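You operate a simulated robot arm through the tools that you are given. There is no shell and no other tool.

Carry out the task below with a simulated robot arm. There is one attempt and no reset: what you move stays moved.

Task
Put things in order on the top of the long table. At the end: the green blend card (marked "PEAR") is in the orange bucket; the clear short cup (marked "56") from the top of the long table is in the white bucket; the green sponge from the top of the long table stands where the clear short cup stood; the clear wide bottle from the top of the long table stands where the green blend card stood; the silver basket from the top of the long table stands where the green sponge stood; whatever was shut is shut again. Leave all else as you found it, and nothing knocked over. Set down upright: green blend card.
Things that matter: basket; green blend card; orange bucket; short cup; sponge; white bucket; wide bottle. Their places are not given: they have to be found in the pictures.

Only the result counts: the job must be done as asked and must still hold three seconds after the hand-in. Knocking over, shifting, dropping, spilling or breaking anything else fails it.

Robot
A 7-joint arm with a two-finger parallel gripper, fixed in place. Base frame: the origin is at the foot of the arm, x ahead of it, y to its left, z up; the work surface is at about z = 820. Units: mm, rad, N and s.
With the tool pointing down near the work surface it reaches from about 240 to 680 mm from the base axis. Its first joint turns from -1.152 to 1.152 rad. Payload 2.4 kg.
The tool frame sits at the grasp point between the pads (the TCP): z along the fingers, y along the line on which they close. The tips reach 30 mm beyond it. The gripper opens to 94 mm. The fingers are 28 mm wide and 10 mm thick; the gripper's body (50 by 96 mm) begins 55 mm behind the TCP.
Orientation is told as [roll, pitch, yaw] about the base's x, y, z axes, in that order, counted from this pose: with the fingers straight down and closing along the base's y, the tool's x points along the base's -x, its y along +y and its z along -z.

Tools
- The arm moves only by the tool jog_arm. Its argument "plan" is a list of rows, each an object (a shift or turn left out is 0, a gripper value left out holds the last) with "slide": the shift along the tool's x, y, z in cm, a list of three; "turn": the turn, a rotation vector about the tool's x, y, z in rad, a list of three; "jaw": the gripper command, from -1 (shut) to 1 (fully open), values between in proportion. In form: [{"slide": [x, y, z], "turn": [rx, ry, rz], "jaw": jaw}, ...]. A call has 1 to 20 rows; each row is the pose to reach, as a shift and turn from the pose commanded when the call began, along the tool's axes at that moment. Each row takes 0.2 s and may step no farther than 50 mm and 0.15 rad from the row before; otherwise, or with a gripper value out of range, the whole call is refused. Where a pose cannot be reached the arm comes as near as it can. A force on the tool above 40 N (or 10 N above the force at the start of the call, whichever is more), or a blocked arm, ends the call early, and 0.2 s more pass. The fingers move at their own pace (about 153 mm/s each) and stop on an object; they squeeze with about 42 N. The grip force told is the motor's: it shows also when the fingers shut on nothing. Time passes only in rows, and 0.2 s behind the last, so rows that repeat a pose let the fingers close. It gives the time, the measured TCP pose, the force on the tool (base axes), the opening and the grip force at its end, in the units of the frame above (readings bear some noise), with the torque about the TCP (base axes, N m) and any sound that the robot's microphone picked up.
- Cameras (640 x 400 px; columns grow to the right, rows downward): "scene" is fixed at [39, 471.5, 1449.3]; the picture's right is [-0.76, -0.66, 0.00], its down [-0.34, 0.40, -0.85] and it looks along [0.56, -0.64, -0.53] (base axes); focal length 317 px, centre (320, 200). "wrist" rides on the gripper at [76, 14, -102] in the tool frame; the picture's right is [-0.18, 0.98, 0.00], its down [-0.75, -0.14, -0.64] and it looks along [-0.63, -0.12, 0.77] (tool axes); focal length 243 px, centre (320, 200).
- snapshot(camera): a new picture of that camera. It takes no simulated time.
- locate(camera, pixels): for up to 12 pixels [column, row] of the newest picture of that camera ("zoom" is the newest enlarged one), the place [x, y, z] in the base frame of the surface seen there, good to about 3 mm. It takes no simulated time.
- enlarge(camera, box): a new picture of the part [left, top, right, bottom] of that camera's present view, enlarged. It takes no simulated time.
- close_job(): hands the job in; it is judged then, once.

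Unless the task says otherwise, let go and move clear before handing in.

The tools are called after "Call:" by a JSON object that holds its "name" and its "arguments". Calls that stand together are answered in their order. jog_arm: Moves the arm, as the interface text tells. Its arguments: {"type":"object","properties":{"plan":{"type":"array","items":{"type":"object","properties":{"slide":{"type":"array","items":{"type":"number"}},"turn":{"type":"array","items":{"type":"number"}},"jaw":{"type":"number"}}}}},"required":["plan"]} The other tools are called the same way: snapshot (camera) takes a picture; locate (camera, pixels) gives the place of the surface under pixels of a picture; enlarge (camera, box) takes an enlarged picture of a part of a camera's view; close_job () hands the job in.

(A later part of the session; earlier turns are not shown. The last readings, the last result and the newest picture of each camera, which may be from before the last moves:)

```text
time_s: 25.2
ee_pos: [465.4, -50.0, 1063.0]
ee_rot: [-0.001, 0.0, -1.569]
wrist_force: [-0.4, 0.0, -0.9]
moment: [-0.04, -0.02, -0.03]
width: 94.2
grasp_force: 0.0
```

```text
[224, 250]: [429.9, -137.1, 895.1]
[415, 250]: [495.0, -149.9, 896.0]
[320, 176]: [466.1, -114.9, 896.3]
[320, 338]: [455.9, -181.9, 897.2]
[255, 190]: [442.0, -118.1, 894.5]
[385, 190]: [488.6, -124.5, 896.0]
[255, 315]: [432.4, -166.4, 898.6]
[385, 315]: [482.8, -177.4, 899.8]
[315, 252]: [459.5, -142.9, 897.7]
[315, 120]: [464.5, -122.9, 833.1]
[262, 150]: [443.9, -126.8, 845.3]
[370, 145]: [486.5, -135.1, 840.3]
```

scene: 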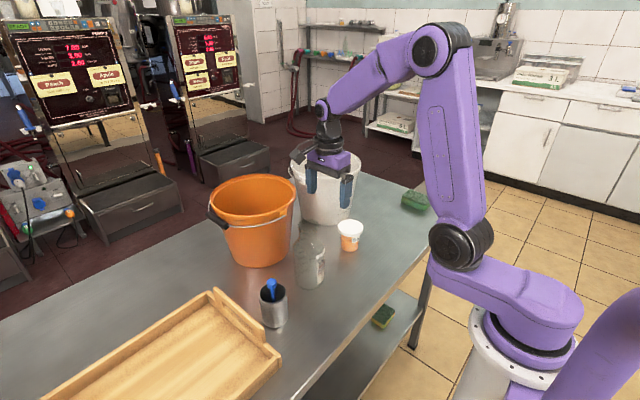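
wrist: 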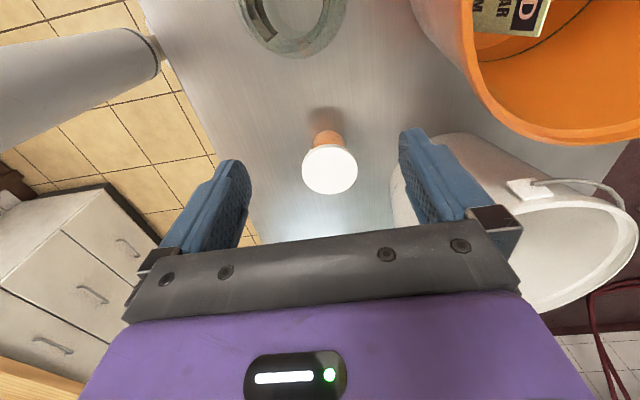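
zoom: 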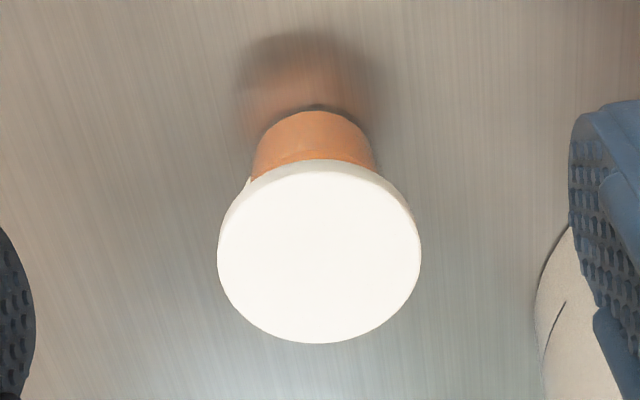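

The cup centre is about (462,-147.5) with lid radius 34. I'll hover directly above it.

Call:
{"name": "jog_arm", "arguments": {"plan": [{"slide": [-2.5, -0.1, 1.5], "jaw": 1}, {"slide": [-5.5, -0.2, 3.5]}, {"slide": [-8.5, -0.3, 6.0]}, {"slide": [-9.75, -0.3, 7.8]}, {"slide": [-9.75, -0.3, 7.8]}]}}

Call:
{"name": "snapshot", "arguments": {"camera": "wrist"}}

```text
time_s: 26.4
ee_pos: [465.8, -150.2, 986.1]
ee_rot: [0.001, 0.0, -1.568]
wrist_force: [-0.3, 0.2, 0.4]
moment: [-0.03, -0.03, 0.0]
width: 94.0
grasp_force: 0.0
```

```text
taken
```

wrist: 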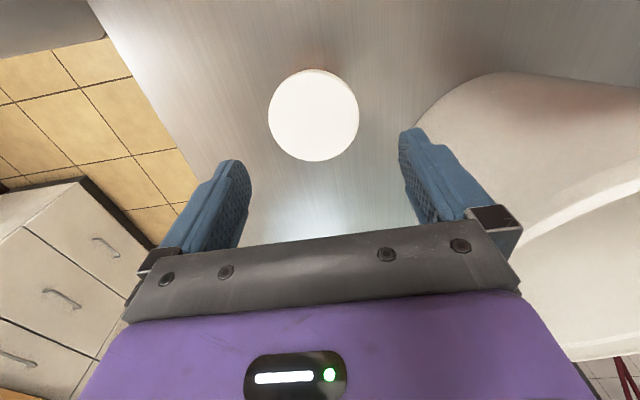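

I'll check the lid's position again from this pose before descending.

Call:
{"name": "locate", "arguments": {"camera": "wrist", "pixels": [[271, 115], [356, 112], [312, 74], [315, 158], [284, 85], [343, 84], [283, 145], [346, 142], [313, 115], [243, 200], [402, 170], [320, 215]]}}

Call:
{"name": "jog_arm", "arguments": {"plan": [{"slide": [0, 0, 0], "jaw": 1}]}}

```text
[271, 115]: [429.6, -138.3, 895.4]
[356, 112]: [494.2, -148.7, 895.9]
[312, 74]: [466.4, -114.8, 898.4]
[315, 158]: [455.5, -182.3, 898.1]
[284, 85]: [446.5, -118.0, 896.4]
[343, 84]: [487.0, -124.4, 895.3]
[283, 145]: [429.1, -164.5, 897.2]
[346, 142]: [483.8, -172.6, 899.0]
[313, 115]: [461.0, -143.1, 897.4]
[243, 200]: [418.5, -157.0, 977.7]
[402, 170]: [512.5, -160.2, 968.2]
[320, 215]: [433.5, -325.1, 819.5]
```

```text
time_s: 26.8
ee_pos: [465.2, -148.9, 986.1]
ee_rot: [0.0, 0.001, -1.568]
wrist_force: [1.0, -0.3, 0.3]
moment: [-0.01, -0.01, 0.03]
width: 93.9
grasp_force: 0.0
```

The TCP is about 3.5 mm too far in +x relative to the lid centre (461.6,-147.7). I'll correct that and descend to lid height (TCP z≈886).

Call:
{"name": "jog_arm", "arguments": {"plan": [{"slide": [0.1, -0.35, 1.0], "jaw": 1}, {"slide": [0.15, -0.35, 3.5]}, {"slide": [0.15, -0.35, 6.0]}, {"slide": [0.15, -0.35, 8.5]}, {"slide": [0.15, -0.35, 10.0]}, {"slide": [0.15, -0.35, 10.0]}, {"slide": [0.15, -0.35, 10.0]}]}}

Call:
{"name": "snapshot", "arguments": {"camera": "wrist"}}

Call:
{"name": "enlarge", "arguments": {"camera": "scene", "box": [270, 140, 400, 270]}}

```text
time_s: 28.4
ee_pos: [458.0, -147.5, 885.5]
ee_rot: [-0.001, -0.001, -1.569]
wrist_force: [0.4, 0.4, -0.6]
moment: [0.03, 0.05, -0.02]
width: 93.9
grasp_force: 0.1
```

```text
taken
```

wrist: 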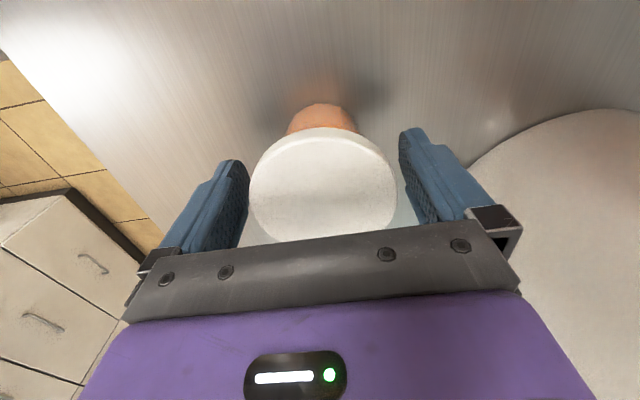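

```text
3.08 times, centred on (335, 205) of scene
```

zoom: 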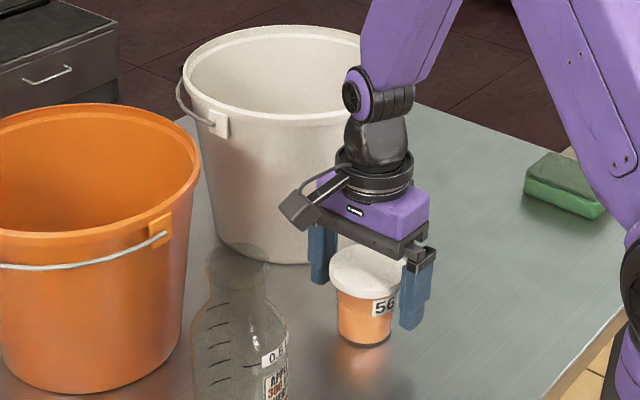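

Call:
{"name": "jog_arm", "arguments": {"plan": [{"slide": [0, 0, 0], "jaw": 1}, {"slide": [0, 0, 0], "jaw": 1}]}}

Call:
{"name": "locate", "arguments": {"camera": "wrist", "pixels": [[255, 180], [392, 180], [320, 140], [320, 230], [243, 200], [402, 170], [320, 185], [240, 215], [415, 200]]}}

```text
time_s: 29.0
ee_pos: [459.6, -146.3, 884.8]
ee_rot: [0.001, 0.0, -1.569]
wrist_force: [-0.4, -0.2, 0.1]
moment: [0.0, 0.01, 0.01]
width: 94.2
grasp_force: 0.0
```

```text
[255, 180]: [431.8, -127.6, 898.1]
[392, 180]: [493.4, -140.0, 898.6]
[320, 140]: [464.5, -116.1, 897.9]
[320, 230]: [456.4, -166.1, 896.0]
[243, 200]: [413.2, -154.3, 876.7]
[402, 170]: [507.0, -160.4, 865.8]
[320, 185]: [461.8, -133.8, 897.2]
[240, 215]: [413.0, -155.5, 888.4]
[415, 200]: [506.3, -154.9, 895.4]
```

The finger midpoint is x≈460 and the lid centre is 461.6. I'll nudge 1.5 mm and close on the lid in steps.

Call:
{"name": "jog_arm", "arguments": {"plan": [{"slide": [0, 0.15, 0], "jaw": 1}, {"slide": [0, 0.15, 0], "jaw": 0.65}, {"slide": [0, 0.15, 0], "jaw": 0.5}, {"slide": [0, 0.15, 0], "jaw": 0.3}, {"slide": [0, 0.15, 0], "jaw": 0.1}, {"slide": [0, 0.15, 0], "jaw": 0.1}]}}

Call:
{"name": "snapshot", "arguments": {"camera": "wrist"}}

```text
time_s: 30.4
ee_pos: [460.0, -146.6, 884.6]
ee_rot: [0.001, 0.001, -1.568]
wrist_force: [-1.8, 0.2, 2.1]
moment: [-0.01, -0.01, 0.0]
width: 73.3
grasp_force: 41.8
```

```text
taken
```

wrist: 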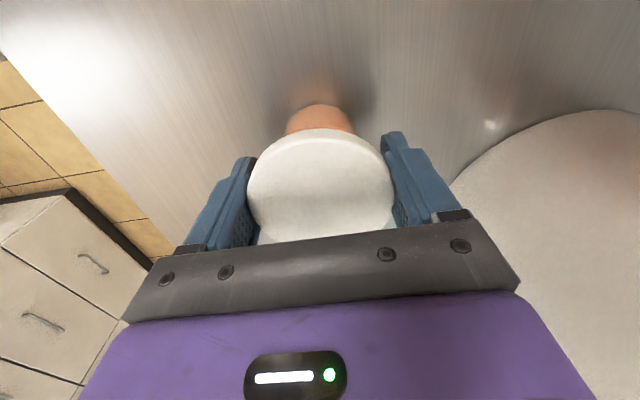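

The fingers gripped the lid at 73 mm with 42 N. I'll lift a little and check that the cup comes up with its lid.

Call:
{"name": "jog_arm", "arguments": {"plan": [{"slide": [0, 0, -0.3], "jaw": 0.1}, {"slide": [0, 0, -0.7]}, {"slide": [0, 0, -1.2]}, {"slide": [0, 0, -1.2]}]}}

Call:
{"name": "enlarge", "arguments": {"camera": "scene", "box": [290, 170, 400, 270]}}

Call:
{"name": "snapshot", "arguments": {"camera": "wrist"}}

```text
time_s: 31.4
ee_pos: [462.0, -147.2, 897.3]
ee_rot: [0.0, 0.0, -1.569]
wrist_force: [0.0, -0.9, -0.9]
moment: [0.0, 0.01, 0.0]
width: 72.6
grasp_force: 42.2
```

```text
4.00 times, centred on (345, 220) of scene
```

zoom: 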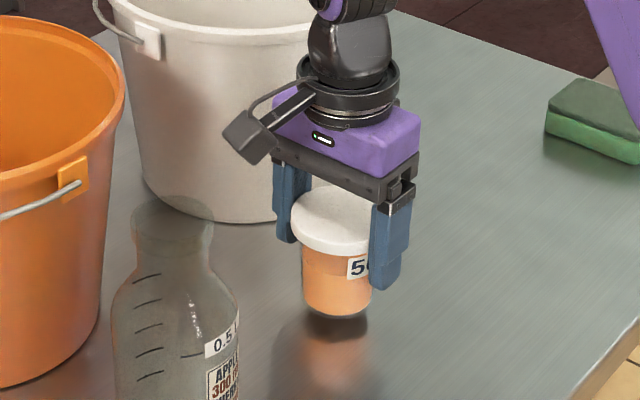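

```text
taken
```

wrist: 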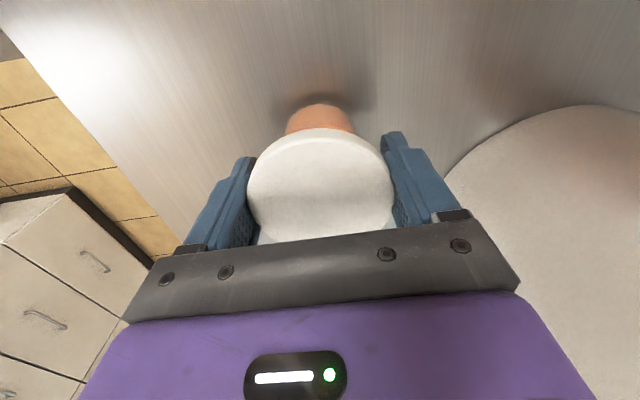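

The whole cup rises with its lid. I'll raise it above the rim and move over the near part of the white bucket, turning so the wrist camera will fit inside the rim later.

Call:
{"name": "jog_arm", "arguments": {"plan": [{"slide": [0, 0, -2.0], "jaw": 0.1}, {"slide": [0, 0, -5.5]}, {"slide": [0, 0, -9.0]}, {"slide": [0, 0, -12.5]}, {"slide": [0, 0, -16.0]}, {"slide": [0, 0, -19.5]}, {"slide": [0, 0, -21.0]}, {"slide": [-1.5, 2.2, -21.3], "turn": [0, 0, 0.05]}, {"slide": [-3.4, 5.0, -21.3], "turn": [0, 0, 0.1]}, {"slide": [-5.4, 8.0, -21.3], "turn": [0, 0, 0.17]}, {"slide": [-7.4, 11.0, -21.3], "turn": [0, 0, 0.24]}, {"slide": [-9.0, 13.3, -21.3], "turn": [0, 0, 0.31]}, {"slide": [-9.5, 14.0, -21.3], "turn": [0, 0, 0.349]}, {"slide": [-9.5, 14.0, -21.3], "turn": [0, 0, 0.349]}]}}

Call:
{"name": "snapshot", "arguments": {"camera": "wrist"}}

Call:
{"name": "snapshot", "arguments": {"camera": "scene"}}

```text
time_s: 34.4
ee_pos: [601.1, -242.3, 1110.1]
ee_rot: [-0.002, -0.001, -1.92]
wrist_force: [-0.1, -0.3, -0.7]
moment: [-0.02, -0.02, 0.0]
width: 73.2
grasp_force: 41.9
```

```text
taken
```

wrist: 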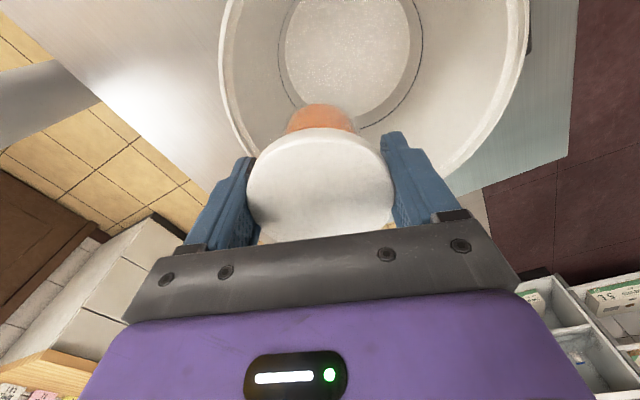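

```text
taken
```

scene: 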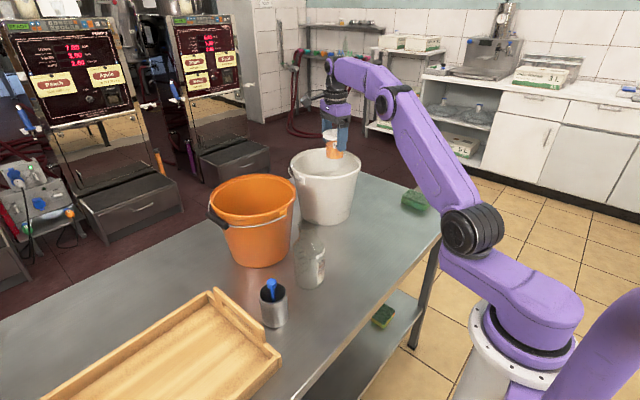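

The cup is above the near part of the white bucket. I'll measure the rim and floor from this view before lowering.

Call:
{"name": "locate", "arguments": {"camera": "wrist", "pixels": [[350, 40], [300, 60], [400, 60], [222, 60], [235, 120], [528, 20], [515, 80], [450, 170], [285, 30], [415, 40], [365, 110], [225, 20]]}}

```text
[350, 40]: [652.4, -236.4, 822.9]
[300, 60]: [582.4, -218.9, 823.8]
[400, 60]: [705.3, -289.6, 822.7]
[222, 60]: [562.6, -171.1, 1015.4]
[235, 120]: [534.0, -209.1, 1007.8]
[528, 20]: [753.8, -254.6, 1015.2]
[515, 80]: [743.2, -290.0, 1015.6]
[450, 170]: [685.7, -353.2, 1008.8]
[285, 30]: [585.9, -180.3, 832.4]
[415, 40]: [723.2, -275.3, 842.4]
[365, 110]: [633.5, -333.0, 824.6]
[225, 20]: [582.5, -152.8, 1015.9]
```

The bucket floor is at z≈823 and the rim fit is confirmed. I'll lower into the bucket while shifting toward (616,-274).

Call:
{"name": "jog_arm", "arguments": {"plan": [{"slide": [-0.4, 0.4, 1.5], "jaw": 0.1}, {"slide": [-1.0, 1.0, 4.0]}, {"slide": [-1.7, 1.7, 7.0]}, {"slide": [-2.2, 2.2, 10.0]}, {"slide": [-2.5, 2.5, 13.0]}, {"slide": [-2.5, 2.5, 16.0]}, {"slide": [-2.5, 2.5, 18.0]}, {"slide": [-2.5, 2.5, 18.5]}, {"slide": [-2.5, 2.5, 18.5]}]}}

Call:
{"name": "snapshot", "arguments": {"camera": "wrist"}}

Call:
{"name": "snapshot", "arguments": {"camera": "scene"}}

```text
time_s: 36.4
ee_pos: [615.6, -272.1, 925.0]
ee_rot: [0.0, -0.001, -1.916]
wrist_force: [0.6, -0.2, -0.5]
moment: [-0.01, -0.01, 0.01]
width: 72.5
grasp_force: 42.0
```

```text
taken
```

wrist: 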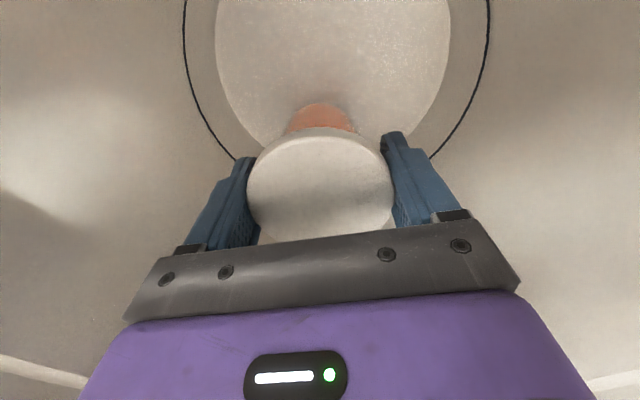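

```text
taken
```

scene: 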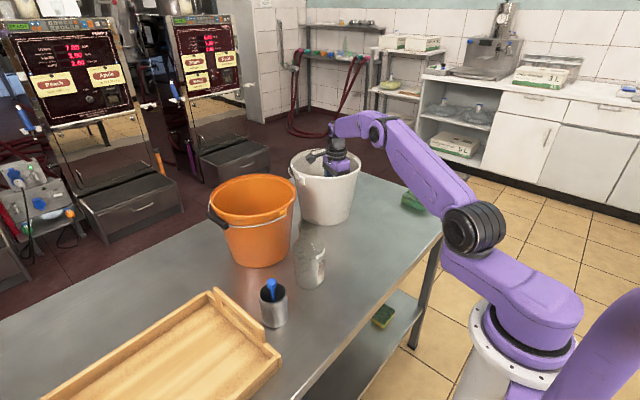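

I'm at z=925 in the bucket with the cup bottom at about 860. I'll go down 3 cm, then creep to contact.

Call:
{"name": "jog_arm", "arguments": {"plan": [{"slide": [0, 0, 1.2], "jaw": 0.1}, {"slide": [0, 0, 2.2]}, {"slide": [0, 0, 3.0]}, {"slide": [0, 0, 3.2]}, {"slide": [0, 0, 3.2]}]}}

Call:
{"name": "snapshot", "arguments": {"camera": "wrist"}}

```text
time_s: 37.6
ee_pos: [615.5, -272.8, 892.4]
ee_rot: [0.0, 0.0, -1.919]
wrist_force: [-0.2, 0.2, -1.0]
moment: [-0.02, 0.04, 0.01]
width: 72.6
grasp_force: 41.8
```

```text
taken
```

wrist: 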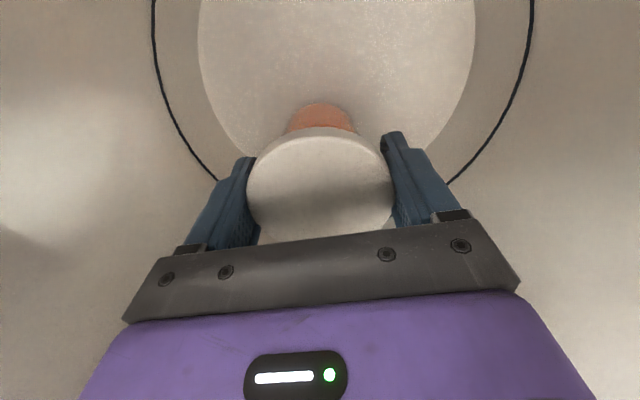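

Call:
{"name": "jog_arm", "arguments": {"plan": [{"slide": [0, 0, 0.15], "jaw": 0.1}, {"slide": [0, 0, 0.3]}, {"slide": [0, 0, 0.3]}]}}

```text
time_s: 38.4
ee_pos: [615.6, -272.8, 889.8]
ee_rot: [0.002, 0.001, -1.917]
wrist_force: [-1.4, 0.2, 3.8]
moment: [0.01, 0.03, -0.01]
width: 72.5
grasp_force: 41.7
```

Light contact of 3.8 N shows the cup is on the floor. I'll open slightly and gradually.

Call:
{"name": "jog_arm", "arguments": {"plan": [{"slide": [0, 0, 0.03], "jaw": 0.55}, {"slide": [0, 0, 0.03], "jaw": 0.62}, {"slide": [0, 0, 0.03], "jaw": 0.7}, {"slide": [0, 0, 0.03], "jaw": 0.76}, {"slide": [0, 0, 0.03], "jaw": 0.76}]}}

Call:
{"name": "snapshot", "arguments": {"camera": "wrist"}}

```text
time_s: 39.6
ee_pos: [615.6, -273.9, 890.5]
ee_rot: [0.001, -0.001, -1.92]
wrist_force: [0.3, 0.9, 0.2]
moment: [-0.03, -0.01, 0.0]
width: 82.8
grasp_force: 0.1
```

```text
taken
```

wrist: 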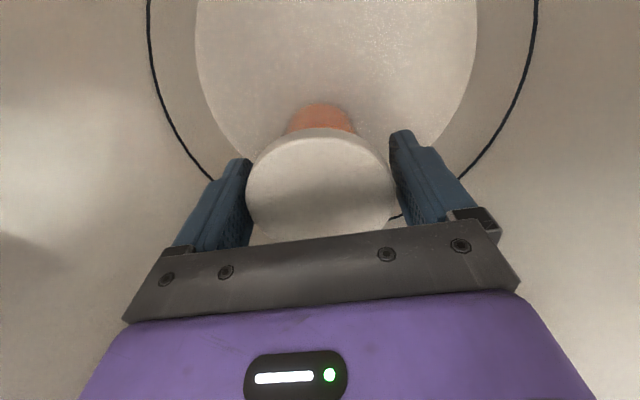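

The fingers are open to 83 mm with the cup free. I'll rise slowly first, then exit the bucket.

Call:
{"name": "jog_arm", "arguments": {"plan": [{"slide": [0, 0, -0.5], "jaw": 0.76}, {"slide": [0, 0, -1.5]}, {"slide": [0, 0, -3.0]}, {"slide": [0, 0, -5.5]}, {"slide": [0, 0, -9.0]}, {"slide": [0.3, -0.4, -12.5]}, {"slide": [0.6, -0.8, -16.0]}, {"slide": [1.0, -1.2, -19.5]}, {"slide": [1.2, -1.5, -21.0]}, {"slide": [1.2, -1.5, -21.0]}]}}

Call:
{"name": "snapshot", "arguments": {"camera": "wrist"}}

Call:
{"name": "snapshot", "arguments": {"camera": "scene"}}

```text
time_s: 41.8
ee_pos: [605.3, -258.5, 1099.5]
ee_rot: [0.001, 0.001, -1.917]
wrist_force: [-0.5, 0.1, -0.3]
moment: [0.0, 0.02, 0.02]
width: 82.8
grasp_force: 0.0
```

```text
taken
```

wrist: 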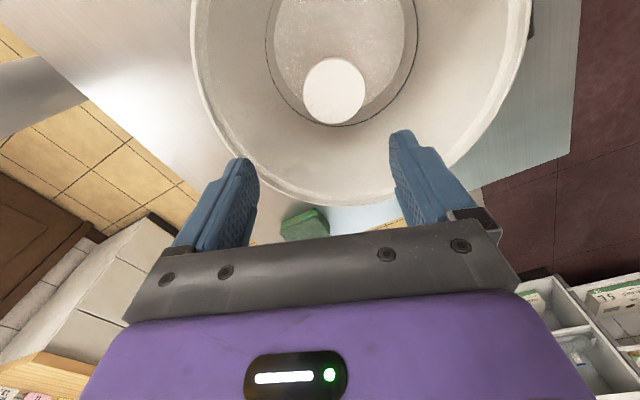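

```text
taken
```

scene: 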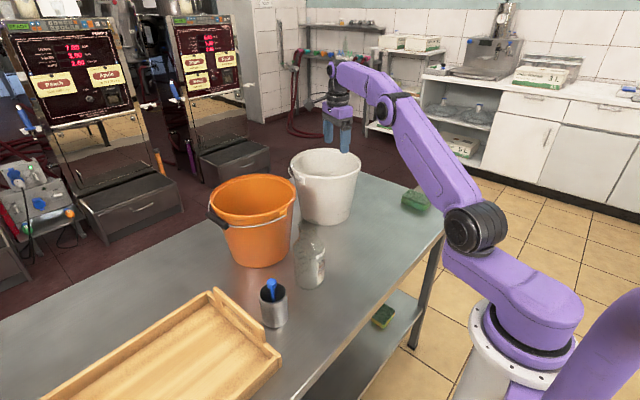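

The cup now stands in the white bucket. Next is the sponge, so I'll move above it, turning the gripper back to yaw 0 to close across its 57 mm width.

Call:
{"name": "jog_arm", "arguments": {"plan": [{"slide": [-2.3, -0.7, 0], "turn": [0, 0, -0.1475], "jaw": 1}, {"slide": [-4.6, -1.4, 0], "turn": [0, 0, -0.295]}, {"slide": [-6.9, -2.1, 0], "turn": [0, 0, -0.4425]}, {"slide": [-9.2, -2.8, 0], "turn": [0, 0, -0.59]}, {"slide": [-11.5, -3.5, 0], "turn": [0, 0, -0.7375]}, {"slide": [-13.8, -4.2, 0], "turn": [0, 0, -0.885]}, {"slide": [-16.1, -4.9, 0], "turn": [0, 0, -1.0325]}, {"slide": [-18.4, -5.6, 1.0], "turn": [0, 0, -1.18]}, {"slide": [-20.7, -6.4, 2.5], "turn": [0, 0, -1.3275]}, {"slide": [-23.0, -7.1, 4.0], "turn": [0, 0, -1.475]}, {"slide": [-25.3, -7.8, 6.0], "turn": [0, 0, -1.6225]}, {"slide": [-27.6, -8.5, 8.0], "turn": [0, 0, -1.77]}, {"slide": [-29.77, -9.16, 10.0], "turn": [0, 0, -1.917]}, {"slide": [-29.77, -9.16, 10.0], "turn": [0, 0, -1.917]}, {"slide": [-29.77, -9.16, 10.0], "turn": [0, 0, -1.917]}]}}

Call:
{"name": "snapshot", "arguments": {"camera": "wrist"}}

Call:
{"name": "snapshot", "arguments": {"camera": "scene"}}

```text
time_s: 45.0
ee_pos: [418.2, -505.8, 1000.7]
ee_rot: [0.001, 0.0, 0.0]
wrist_force: [0.4, -1.3, 0.7]
moment: [0.0, 0.02, -0.01]
width: 94.0
grasp_force: 0.1
```

```text
taken
```

wrist: 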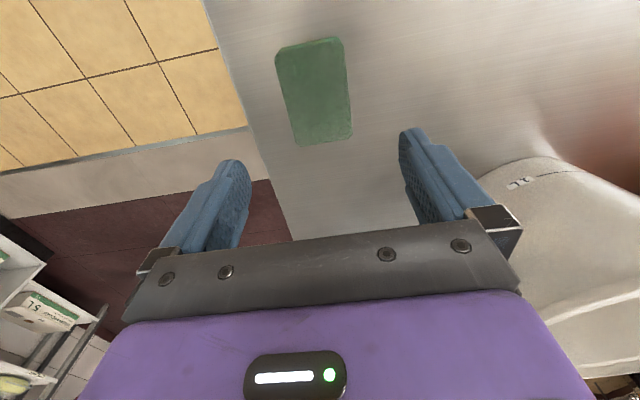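

```text
taken
```

scene: 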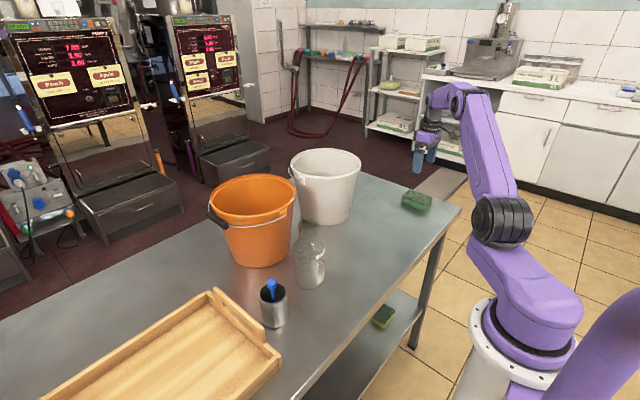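

Call:
{"name": "enlarge", "arguments": {"camera": "wrist", "box": [260, 25, 370, 155]}}

Call:
{"name": "locate", "arguments": {"camera": "wrist", "pixels": [[278, 52], [340, 42], [351, 132], [298, 143], [288, 98], [345, 88], [310, 46], [325, 138], [315, 92], [243, 200], [402, 170]]}}

```text
3.08 times, centred on (315, 90) of wrist
```

zoom: 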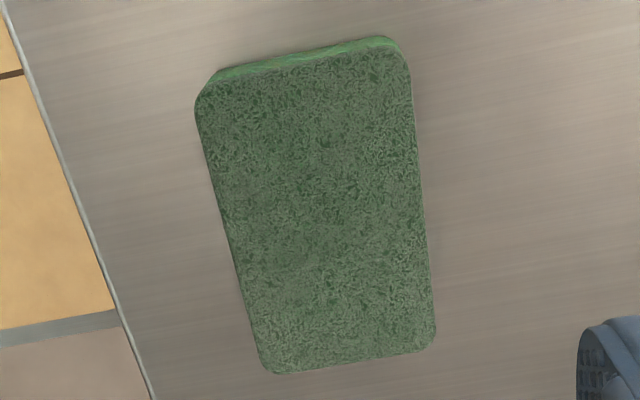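

```text
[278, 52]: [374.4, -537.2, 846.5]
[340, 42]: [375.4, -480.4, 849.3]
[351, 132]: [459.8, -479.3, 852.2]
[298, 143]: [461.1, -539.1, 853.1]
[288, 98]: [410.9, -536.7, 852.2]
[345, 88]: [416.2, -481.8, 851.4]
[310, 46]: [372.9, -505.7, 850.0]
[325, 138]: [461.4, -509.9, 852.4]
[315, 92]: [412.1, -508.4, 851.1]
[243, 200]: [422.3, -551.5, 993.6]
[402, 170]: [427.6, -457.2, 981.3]
```

The sponge centre is about (417.5,-508.8). The finger midpoint is about 4 mm off in y, so I'll correct and descend to TCP z≈854 (tips at 824).

Call:
{"name": "jog_arm", "arguments": {"plan": [{"slide": [0, -0.35, 2.5], "jaw": 1}, {"slide": [0, -0.35, 5.5]}, {"slide": [0, -0.35, 8.5]}, {"slide": [0, -0.35, 11.5]}, {"slide": [0, -0.35, 13.5]}, {"slide": [0, -0.35, 14.5]}, {"slide": [0, -0.35, 14.5]}]}}

Call:
{"name": "snapshot", "arguments": {"camera": "wrist"}}

Call:
{"name": "enlarge", "arguments": {"camera": "scene", "box": [360, 110, 480, 240]}}

```text
time_s: 46.6
ee_pos: [418.2, -508.0, 853.2]
ee_rot: [-0.001, 0.0, 0.0]
wrist_force: [1.0, 0.3, 0.1]
moment: [0.01, -0.01, -0.01]
width: 93.9
grasp_force: 0.2
```

```text
taken
```

wrist: 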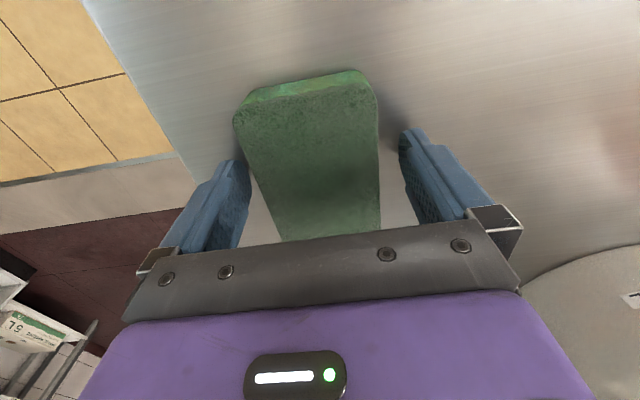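

```text
3.08 times, centred on (420, 175) of scene
```

zoom: 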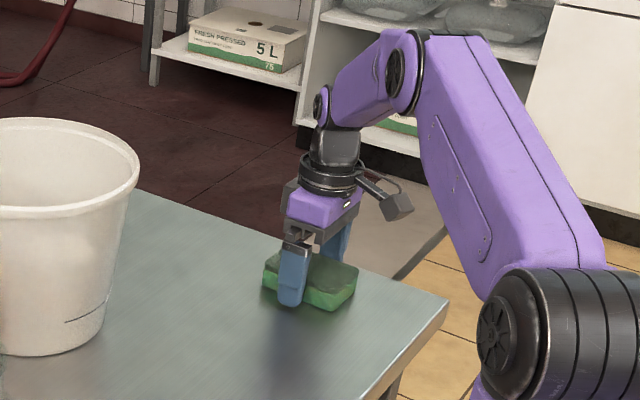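

The fingers straddle the sponge just above the table. I'll close in steps and check the width.

Call:
{"name": "jog_arm", "arguments": {"plan": [{"slide": [0, 0, 0], "jaw": 0.6}, {"slide": [0, 0, 0], "jaw": 0.35}, {"slide": [0, 0, 0], "jaw": 0.15}, {"slide": [0, 0, 0], "jaw": 0.0}, {"slide": [0, 0, 0], "jaw": 0.0}]}}

Call:
{"name": "snapshot", "arguments": {"camera": "wrist"}}

```text
time_s: 47.8
ee_pos: [418.6, -509.5, 854.5]
ee_rot: [-0.002, -0.002, 0.0]
wrist_force: [0.5, 0.4, -1.1]
moment: [-0.02, 0.04, -0.01]
width: 66.5
grasp_force: 41.9
```

```text
taken
```

wrist: 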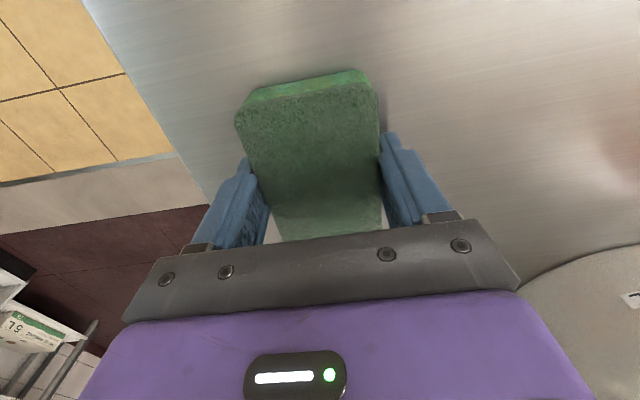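

The sponge is gripped at 66 mm. I'll lift it and carry it to the cup's former spot at (462,-147.5).

Call:
{"name": "jog_arm", "arguments": {"plan": [{"slide": [0, 0, -1.5], "jaw": 0.0}, {"slide": [0, 0, -4.5]}, {"slide": [0, 0, -8.0]}, {"slide": [0, 2.5, -8.0]}, {"slide": [0, 6.0, -8.0]}, {"slide": [0, 10.0, -8.0]}, {"slide": [0, 14.0, -8.0]}, {"slide": [0, 18.0, -8.0]}, {"slide": [-0.5, 22.0, -8.0]}, {"slide": [-1.5, 26.0, -8.0]}, {"slide": [-2.8, 30.0, -8.0]}, {"slide": [-3.8, 33.5, -8.0]}, {"slide": [-4.4, 35.6, -8.0]}, {"slide": [-4.45, 36.15, -8.0]}, {"slide": [-4.45, 36.15, -8.0]}]}}

Call:
{"name": "snapshot", "arguments": {"camera": "wrist"}}

Call:
{"name": "snapshot", "arguments": {"camera": "scene"}}

```text
time_s: 51.0
ee_pos: [464.5, -148.1, 933.4]
ee_rot: [-0.001, 0.0, 0.002]
wrist_force: [-0.1, 0.1, 0.4]
moment: [0.01, 0.0, 0.01]
width: 66.7
grasp_force: 41.7
```

```text
taken
```

wrist: 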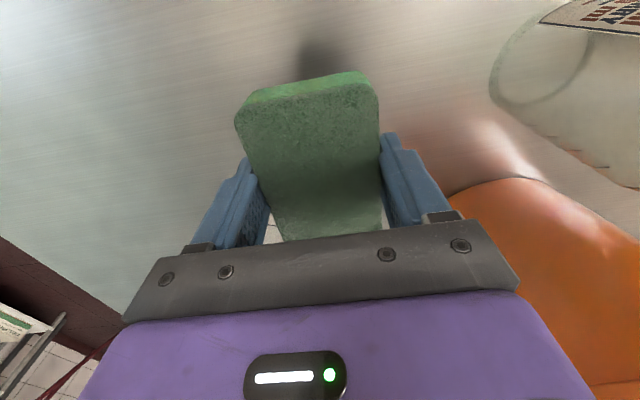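

```text
taken
```

scene: 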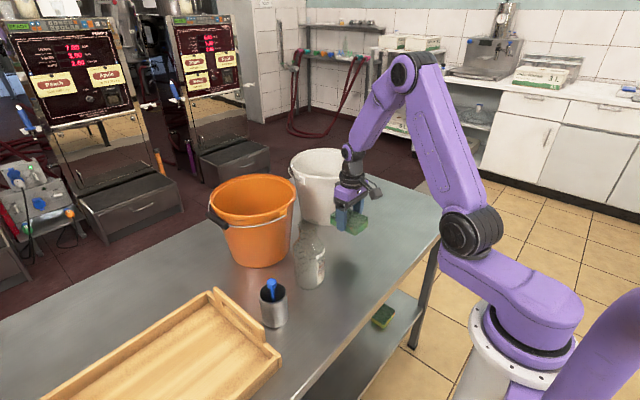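

The sponge is over the cup's former spot. I'll check where it sits in the grip, then lower it.

Call:
{"name": "locate", "arguments": {"camera": "wrist", "pixels": [[240, 120], [372, 98], [248, 145], [378, 130], [300, 100], [310, 160]]}}

Call:
{"name": "jog_arm", "arguments": {"plan": [{"slide": [0, 0, 2.5], "jaw": 0.0}, {"slide": [0, 0, 5.0]}, {"slide": [0, 0, 6.8]}, {"slide": [0, 0, 7.5]}, {"slide": [0, 0, 7.5]}]}}

```text
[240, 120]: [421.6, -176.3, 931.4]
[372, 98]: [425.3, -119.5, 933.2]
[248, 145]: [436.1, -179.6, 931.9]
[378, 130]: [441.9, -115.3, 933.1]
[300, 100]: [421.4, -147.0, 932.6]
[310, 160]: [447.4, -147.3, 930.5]
```

```text
time_s: 52.2
ee_pos: [464.0, -148.0, 859.9]
ee_rot: [-0.001, 0.0, 0.0]
wrist_force: [-0.7, 0.1, 0.1]
moment: [0.0, -0.03, -0.01]
width: 67.0
grasp_force: 41.8
```

The sponge centre is about (464,-147.6). I'll shift 2 mm back and lower the last 5 mm to contact.

Call:
{"name": "jog_arm", "arguments": {"plan": [{"slide": [0.2, 0, 0.2], "jaw": 0.0}, {"slide": [0.2, 0, 0.4]}, {"slide": [0.2, 0, 0.5]}, {"slide": [0.2, 0, 0.5]}]}}

```text
time_s: 53.2
ee_pos: [460.9, -147.9, 854.9]
ee_rot: [0.002, 0.001, -0.001]
wrist_force: [-0.3, 0.6, 0.0]
moment: [0.01, 0.01, -0.01]
width: 66.8
grasp_force: 41.4
```

Call:
{"name": "jog_arm", "arguments": {"plan": [{"slide": [0, 0, 0.1], "jaw": 0.0}, {"slide": [0, 0, 0.15]}, {"slide": [0, 0, 0.15]}]}}

```text
time_s: 54.0
ee_pos: [461.6, -148.1, 853.3]
ee_rot: [-0.001, 0.0, -0.001]
wrist_force: [-1.2, -0.2, 9.5]
moment: [-0.02, 0.05, 0.0]
width: 66.6
grasp_force: 41.6
```

Contact shows at 9.5 N, so the sponge rests on the table. I'll open the fingers, clear upward and look.

Call:
{"name": "jog_arm", "arguments": {"plan": [{"slide": [0, 0, -0.05], "jaw": 0.5}, {"slide": [0, 0, -0.05], "jaw": 0.7}, {"slide": [0, 0, -0.05], "jaw": 1}, {"slide": [0, 0, -0.05], "jaw": 1}, {"slide": [0, 0, -1.5], "jaw": 1}, {"slide": [0, 0, -4.5]}, {"slide": [0, 0, -9.0]}, {"slide": [0, 0, -13.5]}, {"slide": [0, 0, -18.0]}, {"slide": [0, 0, -20.0]}, {"slide": [0, 0, -20.0]}]}}

Call:
{"name": "snapshot", "arguments": {"camera": "wrist"}}

Call:
{"name": "snapshot", "arguments": {"camera": "scene"}}

```text
time_s: 56.4
ee_pos: [462.1, -149.1, 1053.0]
ee_rot: [0.0, 0.0, 0.0]
wrist_force: [-0.6, 0.2, -0.5]
moment: [0.02, -0.04, 0.02]
width: 93.9
grasp_force: 0.0
```

```text
taken
```

wrist: 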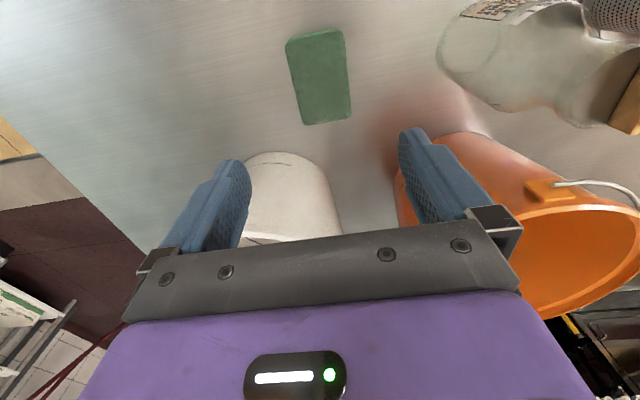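

```text
taken
```

scene: 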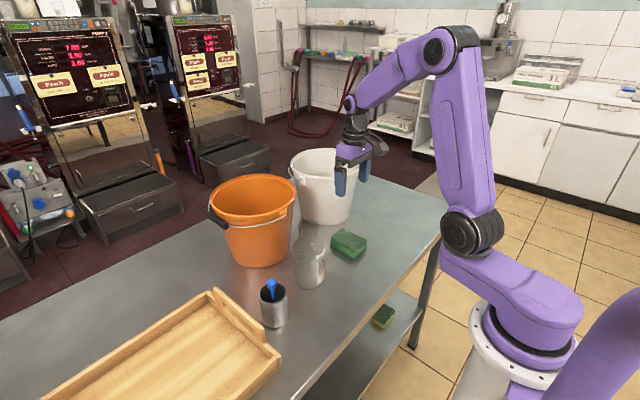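

Call:
{"name": "locate", "arguments": {"camera": "wrist", "pixels": [[288, 42], [342, 32], [350, 114], [305, 122], [296, 82], [347, 74], [315, 37], [330, 117], [320, 78]]}}

Call:
{"name": "enlarge", "arguments": {"camera": "scene", "box": [270, 200, 380, 310]}}

Call:
{"name": "locate", "arguments": {"camera": "zoom", "pixels": [[235, 100], [200, 130], [265, 130], [130, 330], [330, 330], [230, 390], [230, 200], [140, 290], [320, 280], [180, 360], [280, 370], [290, 330]]}}

```text
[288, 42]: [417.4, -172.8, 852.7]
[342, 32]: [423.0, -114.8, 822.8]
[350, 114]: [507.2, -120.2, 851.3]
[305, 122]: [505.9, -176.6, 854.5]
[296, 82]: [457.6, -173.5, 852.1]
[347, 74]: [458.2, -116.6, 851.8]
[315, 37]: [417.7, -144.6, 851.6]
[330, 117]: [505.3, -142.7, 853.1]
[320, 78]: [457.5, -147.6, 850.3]
```

```text
3.64 times, centred on (325, 255) of scene
```

zoom: 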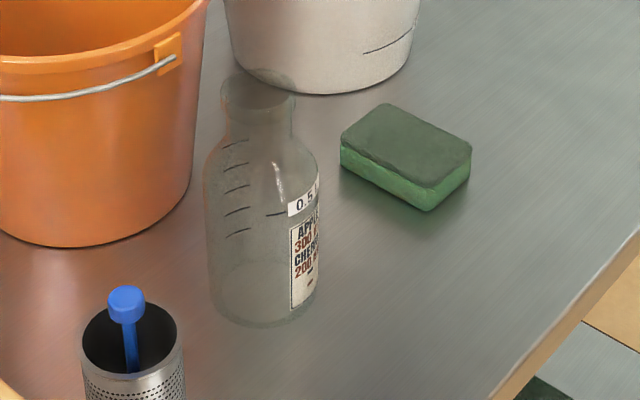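

```text
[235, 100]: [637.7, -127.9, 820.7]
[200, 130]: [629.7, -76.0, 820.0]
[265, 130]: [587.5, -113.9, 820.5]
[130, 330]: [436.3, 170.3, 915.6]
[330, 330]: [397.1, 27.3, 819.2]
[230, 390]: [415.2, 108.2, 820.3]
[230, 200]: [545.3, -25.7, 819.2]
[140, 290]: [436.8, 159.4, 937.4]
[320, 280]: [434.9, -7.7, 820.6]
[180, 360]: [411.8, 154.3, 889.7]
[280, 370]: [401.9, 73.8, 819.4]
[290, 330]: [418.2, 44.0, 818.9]
```

The sponge is centred at about (462,-147), which matches the cup's spot. Now the bottle: it's about 180 mm tall with an ~80 mm body and a narrower neck, so I'll get a closer wrist view for precise geometry.

Call:
{"name": "jog_arm", "arguments": {"plan": [{"slide": [1.0, 2.0, -1.0], "jaw": 1}, {"slide": [2.5, 5.5, -2.7]}, {"slide": [4.2, 9.0, -2.7]}, {"slide": [6.0, 12.5, -2.7]}, {"slide": [7.5, 15.5, -2.7]}, {"slide": [8.2, 16.9, -2.7]}, {"slide": [8.2, 16.9, -2.7]}]}}

Call:
{"name": "snapshot", "arguments": {"camera": "wrist"}}

Call:
{"name": "enlarge", "arguments": {"camera": "wrist", "box": [230, 20, 430, 220]}}

```text
time_s: 58.0
ee_pos: [380.4, 19.5, 1081.2]
ee_rot: [-0.001, 0.0, -0.002]
wrist_force: [-0.1, -0.2, 1.1]
moment: [-0.02, 0.04, 0.0]
width: 94.0
grasp_force: 0.1
```

```text
taken
```

wrist: 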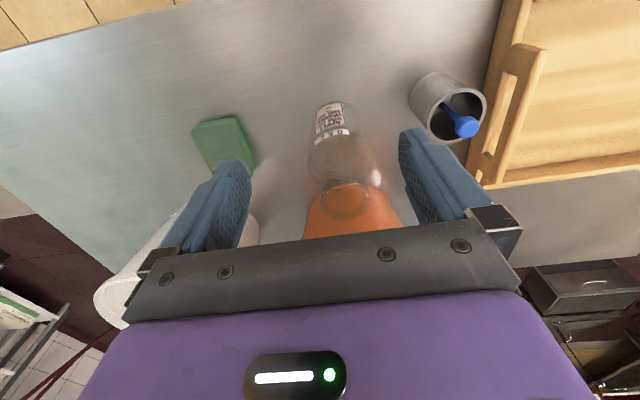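

```text
2.00 times, centred on (330, 120) of wrist
```

zoom: 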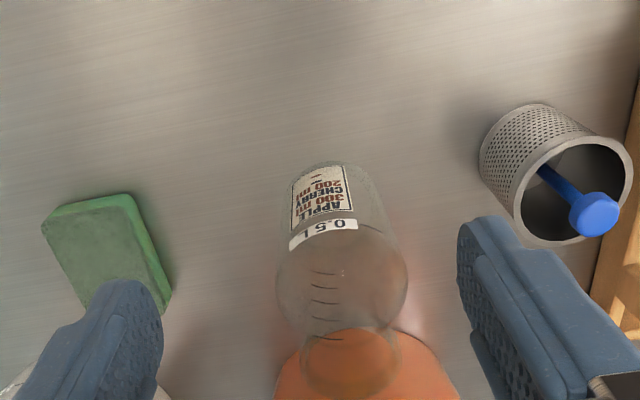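

Call:
{"name": "locate", "arguments": {"camera": "zoom", "pixels": [[320, 180], [320, 205], [325, 225], [300, 238], [350, 222], [322, 272], [325, 303], [325, 322], [327, 338], [340, 365], [340, 395], [400, 350]]}}

Call:
{"name": "locate", "arguments": {"camera": "zoom", "pixels": [[342, 270], [370, 300], [300, 260], [380, 270], [345, 168], [360, 200], [305, 180], [303, 360], [398, 360], [350, 335], [350, 385], [320, 395]]}}

```text
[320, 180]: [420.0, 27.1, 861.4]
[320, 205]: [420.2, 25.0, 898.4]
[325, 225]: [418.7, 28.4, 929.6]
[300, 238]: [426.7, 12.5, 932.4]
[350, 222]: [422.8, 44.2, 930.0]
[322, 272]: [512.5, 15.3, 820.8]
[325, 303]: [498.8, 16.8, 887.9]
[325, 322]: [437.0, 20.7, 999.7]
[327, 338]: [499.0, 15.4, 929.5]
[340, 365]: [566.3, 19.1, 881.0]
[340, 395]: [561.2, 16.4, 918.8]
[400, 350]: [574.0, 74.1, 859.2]
```

```text
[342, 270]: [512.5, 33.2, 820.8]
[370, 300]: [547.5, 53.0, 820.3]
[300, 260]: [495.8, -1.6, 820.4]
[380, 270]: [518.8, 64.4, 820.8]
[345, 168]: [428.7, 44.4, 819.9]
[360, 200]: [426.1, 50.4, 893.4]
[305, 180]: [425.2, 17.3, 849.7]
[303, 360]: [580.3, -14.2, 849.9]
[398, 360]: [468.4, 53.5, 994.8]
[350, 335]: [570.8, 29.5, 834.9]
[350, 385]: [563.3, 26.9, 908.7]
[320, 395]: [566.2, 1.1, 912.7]
```

The bottle axis is at about (459,31) with its rim at z≈1000, neck radius ~24 and neck spanning roughly z 967–1000. I'll hover above it to grip the neck.

Call:
{"name": "jog_arm", "arguments": {"plan": [{"slide": [-1.5, 0.3, 0], "jaw": 1}, {"slide": [-4.0, 0.7, 0.3]}, {"slide": [-6.5, 1.0, 0.8]}, {"slide": [-7.86, 1.15, 1.0]}, {"slide": [-7.86, 1.15, 1.0]}, {"slide": [-7.86, 1.15, 1.0]}]}}

Call:
{"name": "snapshot", "arguments": {"camera": "wrist"}}

Call:
{"name": "enlarge", "arguments": {"camera": "scene", "box": [250, 120, 390, 300]}}

```text
time_s: 59.4
ee_pos: [459.0, 31.7, 1069.7]
ee_rot: [0.001, 0.0, -0.002]
wrist_force: [0.4, 0.4, 0.2]
moment: [-0.02, 0.02, 0.02]
width: 93.9
grasp_force: 0.0
```

```text
taken
```

wrist: 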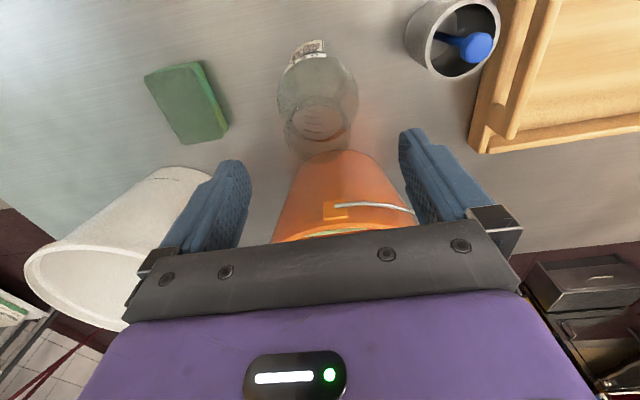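

```text
2.22 times, centred on (320, 210) of scene
```

zoom: 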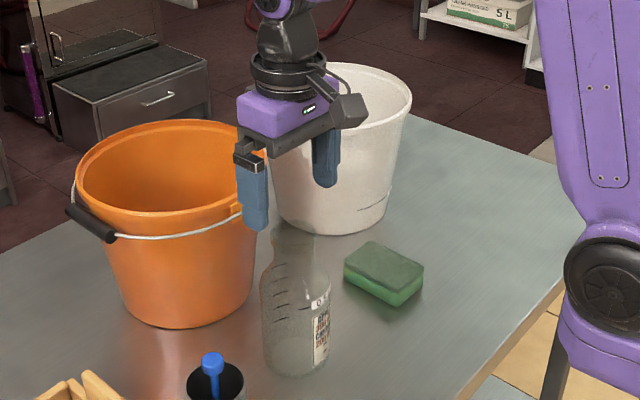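

Call:
{"name": "enlarge", "arguments": {"camera": "wrist", "box": [260, 30, 380, 170]}}

Call:
{"name": "locate", "arguments": {"camera": "zoom", "pixels": [[315, 72], [315, 60], [330, 52], [255, 250], [385, 240], [320, 200], [320, 285], [250, 265], [390, 255], [320, 310], [290, 205], [360, 205]]}}

```text
2.86 times, centred on (320, 100) of wrist
```

zoom: 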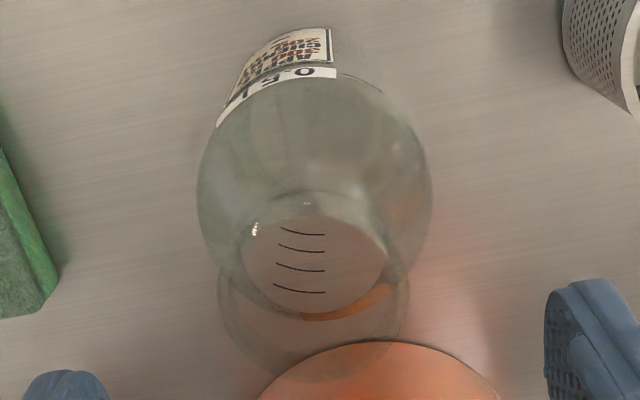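

```text
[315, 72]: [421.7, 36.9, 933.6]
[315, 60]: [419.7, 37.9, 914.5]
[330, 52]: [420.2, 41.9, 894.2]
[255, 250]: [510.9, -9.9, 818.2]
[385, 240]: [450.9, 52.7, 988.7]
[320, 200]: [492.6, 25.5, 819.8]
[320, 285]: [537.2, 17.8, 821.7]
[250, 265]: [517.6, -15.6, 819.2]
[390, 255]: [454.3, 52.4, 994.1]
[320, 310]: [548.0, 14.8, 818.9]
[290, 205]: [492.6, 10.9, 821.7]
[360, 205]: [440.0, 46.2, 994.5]
```

The mouth ring centre projects to (318,133) in the wrist view, matching an axis at (459,31), and the TCP is aligned. I'll descend so the fingertips reach z≈970 beside the neck.

Call:
{"name": "jog_arm", "arguments": {"plan": [{"slide": [0, 0, 2.0], "jaw": 1}, {"slide": [0, 0, 4.0]}, {"slide": [0, 0, 5.8]}, {"slide": [0, 0, 6.9]}, {"slide": [0, 0, 6.9]}, {"slide": [0, 0, 6.9]}]}}

Call:
{"name": "snapshot", "arguments": {"camera": "wrist"}}

Call:
{"name": "enlarge", "arguments": {"camera": "scene", "box": [260, 150, 360, 300]}}

```text
time_s: 60.8
ee_pos: [458.9, 33.6, 1001.5]
ee_rot: [0.0, -0.001, 0.0]
wrist_force: [0.6, -1.2, 0.7]
moment: [0.03, -0.01, 0.01]
width: 94.3
grasp_force: 0.1
```

```text
taken
```

wrist: 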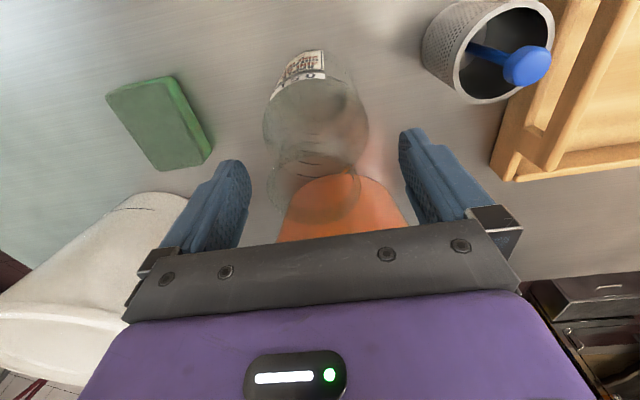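

```text
2.67 times, centred on (310, 225) of scene
```

zoom: 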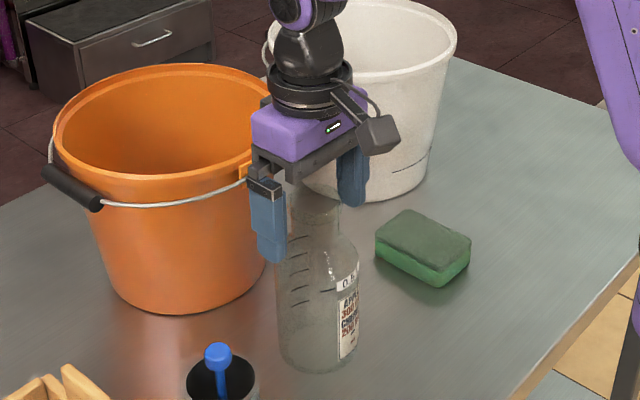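

Call:
{"name": "jog_arm", "arguments": {"plan": [{"slide": [0, 0, 0], "jaw": 0.6}, {"slide": [0, 0, 0], "jaw": 0.6}]}}

Call:
{"name": "enlarge", "arguments": {"camera": "wrist", "box": [180, 80, 460, 250]}}

```text
time_s: 61.4
ee_pos: [459.2, 32.2, 1001.4]
ee_rot: [0.0, -0.001, 0.0]
wrist_force: [0.0, -0.1, 0.6]
moment: [-0.05, 0.03, -0.03]
width: 75.3
grasp_force: 0.0
```

```text
2.29 times, centred on (320, 165) of wrist
```

zoom: 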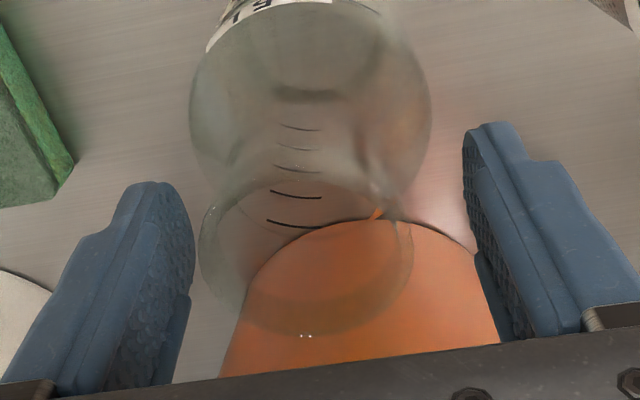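

The mouth ring centre is at (306,260) in the zoom versus the TCP projection at (320,253), so the bottle is about 3 mm toward -y. I'll shift and close gently.

Call:
{"name": "jog_arm", "arguments": {"plan": [{"slide": [-0.1, -0.3, 0], "jaw": 0.6}, {"slide": [-0.1, -0.3, 0], "jaw": 0.4}, {"slide": [-0.1, -0.3, 0], "jaw": 0.3}, {"slide": [-0.1, -0.3, 0], "jaw": 0.25}]}}

Call:
{"name": "enlarge", "arguments": {"camera": "wrist", "box": [180, 80, 460, 250]}}

```text
time_s: 62.4
ee_pos: [459.8, 29.2, 1001.1]
ee_rot: [0.0, 0.0, 0.001]
wrist_force: [0.7, -0.8, 0.4]
moment: [-0.02, 0.01, 0.01]
width: 58.6
grasp_force: 0.0
```

```text
2.29 times, centred on (320, 165) of wrist
```

zoom: 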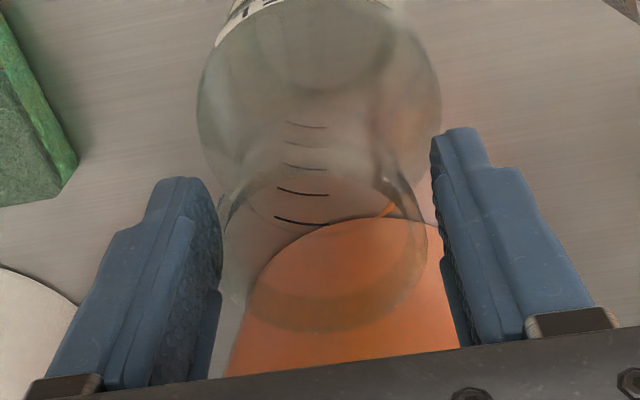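

The ring is now centred between the pads. I'll finish closing.

Call:
{"name": "jog_arm", "arguments": {"plan": [{"slide": [0, 0, 0], "jaw": 0.18}, {"slide": [0, 0, 0], "jaw": 0.1}, {"slide": [0, 0, 0], "jaw": 0.0}, {"slide": [0, 0, 0], "jaw": -0.1}, {"slide": [0, 0, 0], "jaw": -0.2}, {"slide": [0, 0, 0], "jaw": -0.2}]}}

Call:
{"name": "enlarge", "arguments": {"camera": "wrist", "box": [180, 80, 460, 250]}}

Call:
{"name": "enlarge", "arguments": {"camera": "scene", "box": [260, 150, 360, 300]}}

```text
time_s: 63.8
ee_pos: [460.0, 28.7, 1001.1]
ee_rot: [0.0, -0.001, 0.001]
wrist_force: [-1.0, -1.3, 0.6]
moment: [-0.14, 0.05, 0.01]
width: 40.8
grasp_force: 42.1
```

```text
2.29 times, centred on (320, 165) of wrist
```

zoom: 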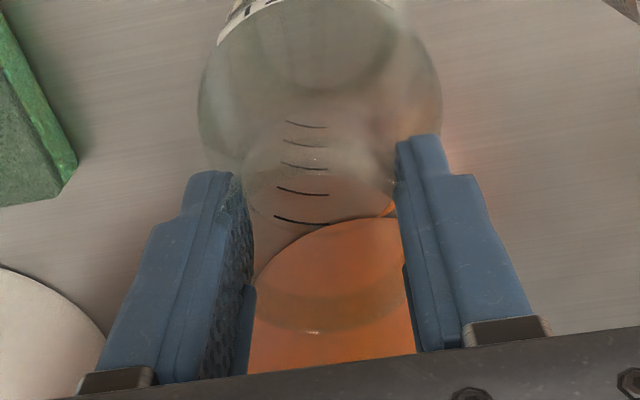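

```text
2.67 times, centred on (310, 225) of scene
```

zoom: 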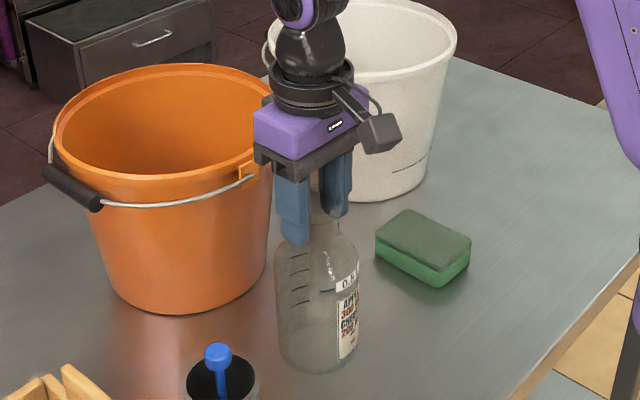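

The neck is gripped at 41 mm with 42 N. I'll do a small test lift.

Call:
{"name": "jog_arm", "arguments": {"plan": [{"slide": [0, 0, -0.3], "jaw": -0.2}, {"slide": [0, 0, -0.8]}, {"slide": [0, 0, -1.5]}, {"slide": [0, 0, -1.5]}]}}

Call:
{"name": "enlarge", "arguments": {"camera": "scene", "box": [260, 150, 360, 300]}}

Call:
{"name": "snapshot", "arguments": {"camera": "wrist"}}

```text
time_s: 64.8
ee_pos: [458.8, 30.1, 1015.5]
ee_rot: [0.001, -0.002, 0.0]
wrist_force: [-0.6, -0.6, -3.7]
moment: [0.0, 0.01, 0.0]
width: 40.8
grasp_force: 41.9
```

```text
2.67 times, centred on (310, 225) of scene
```

zoom: 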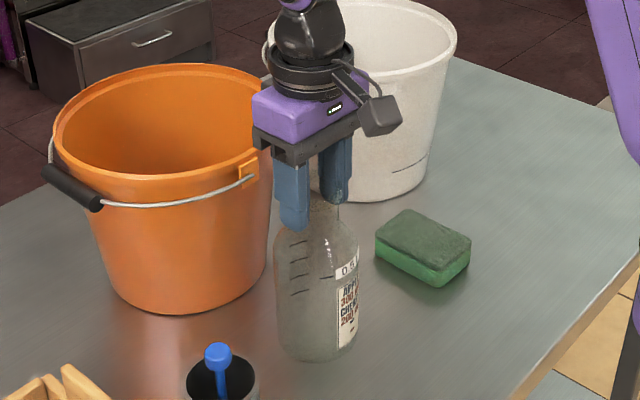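

```text
taken
```

wrist: 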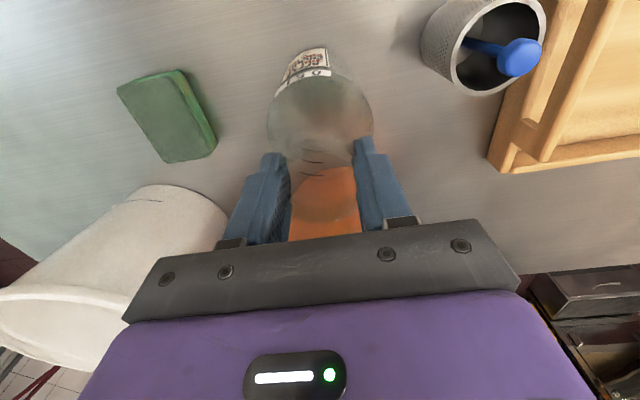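

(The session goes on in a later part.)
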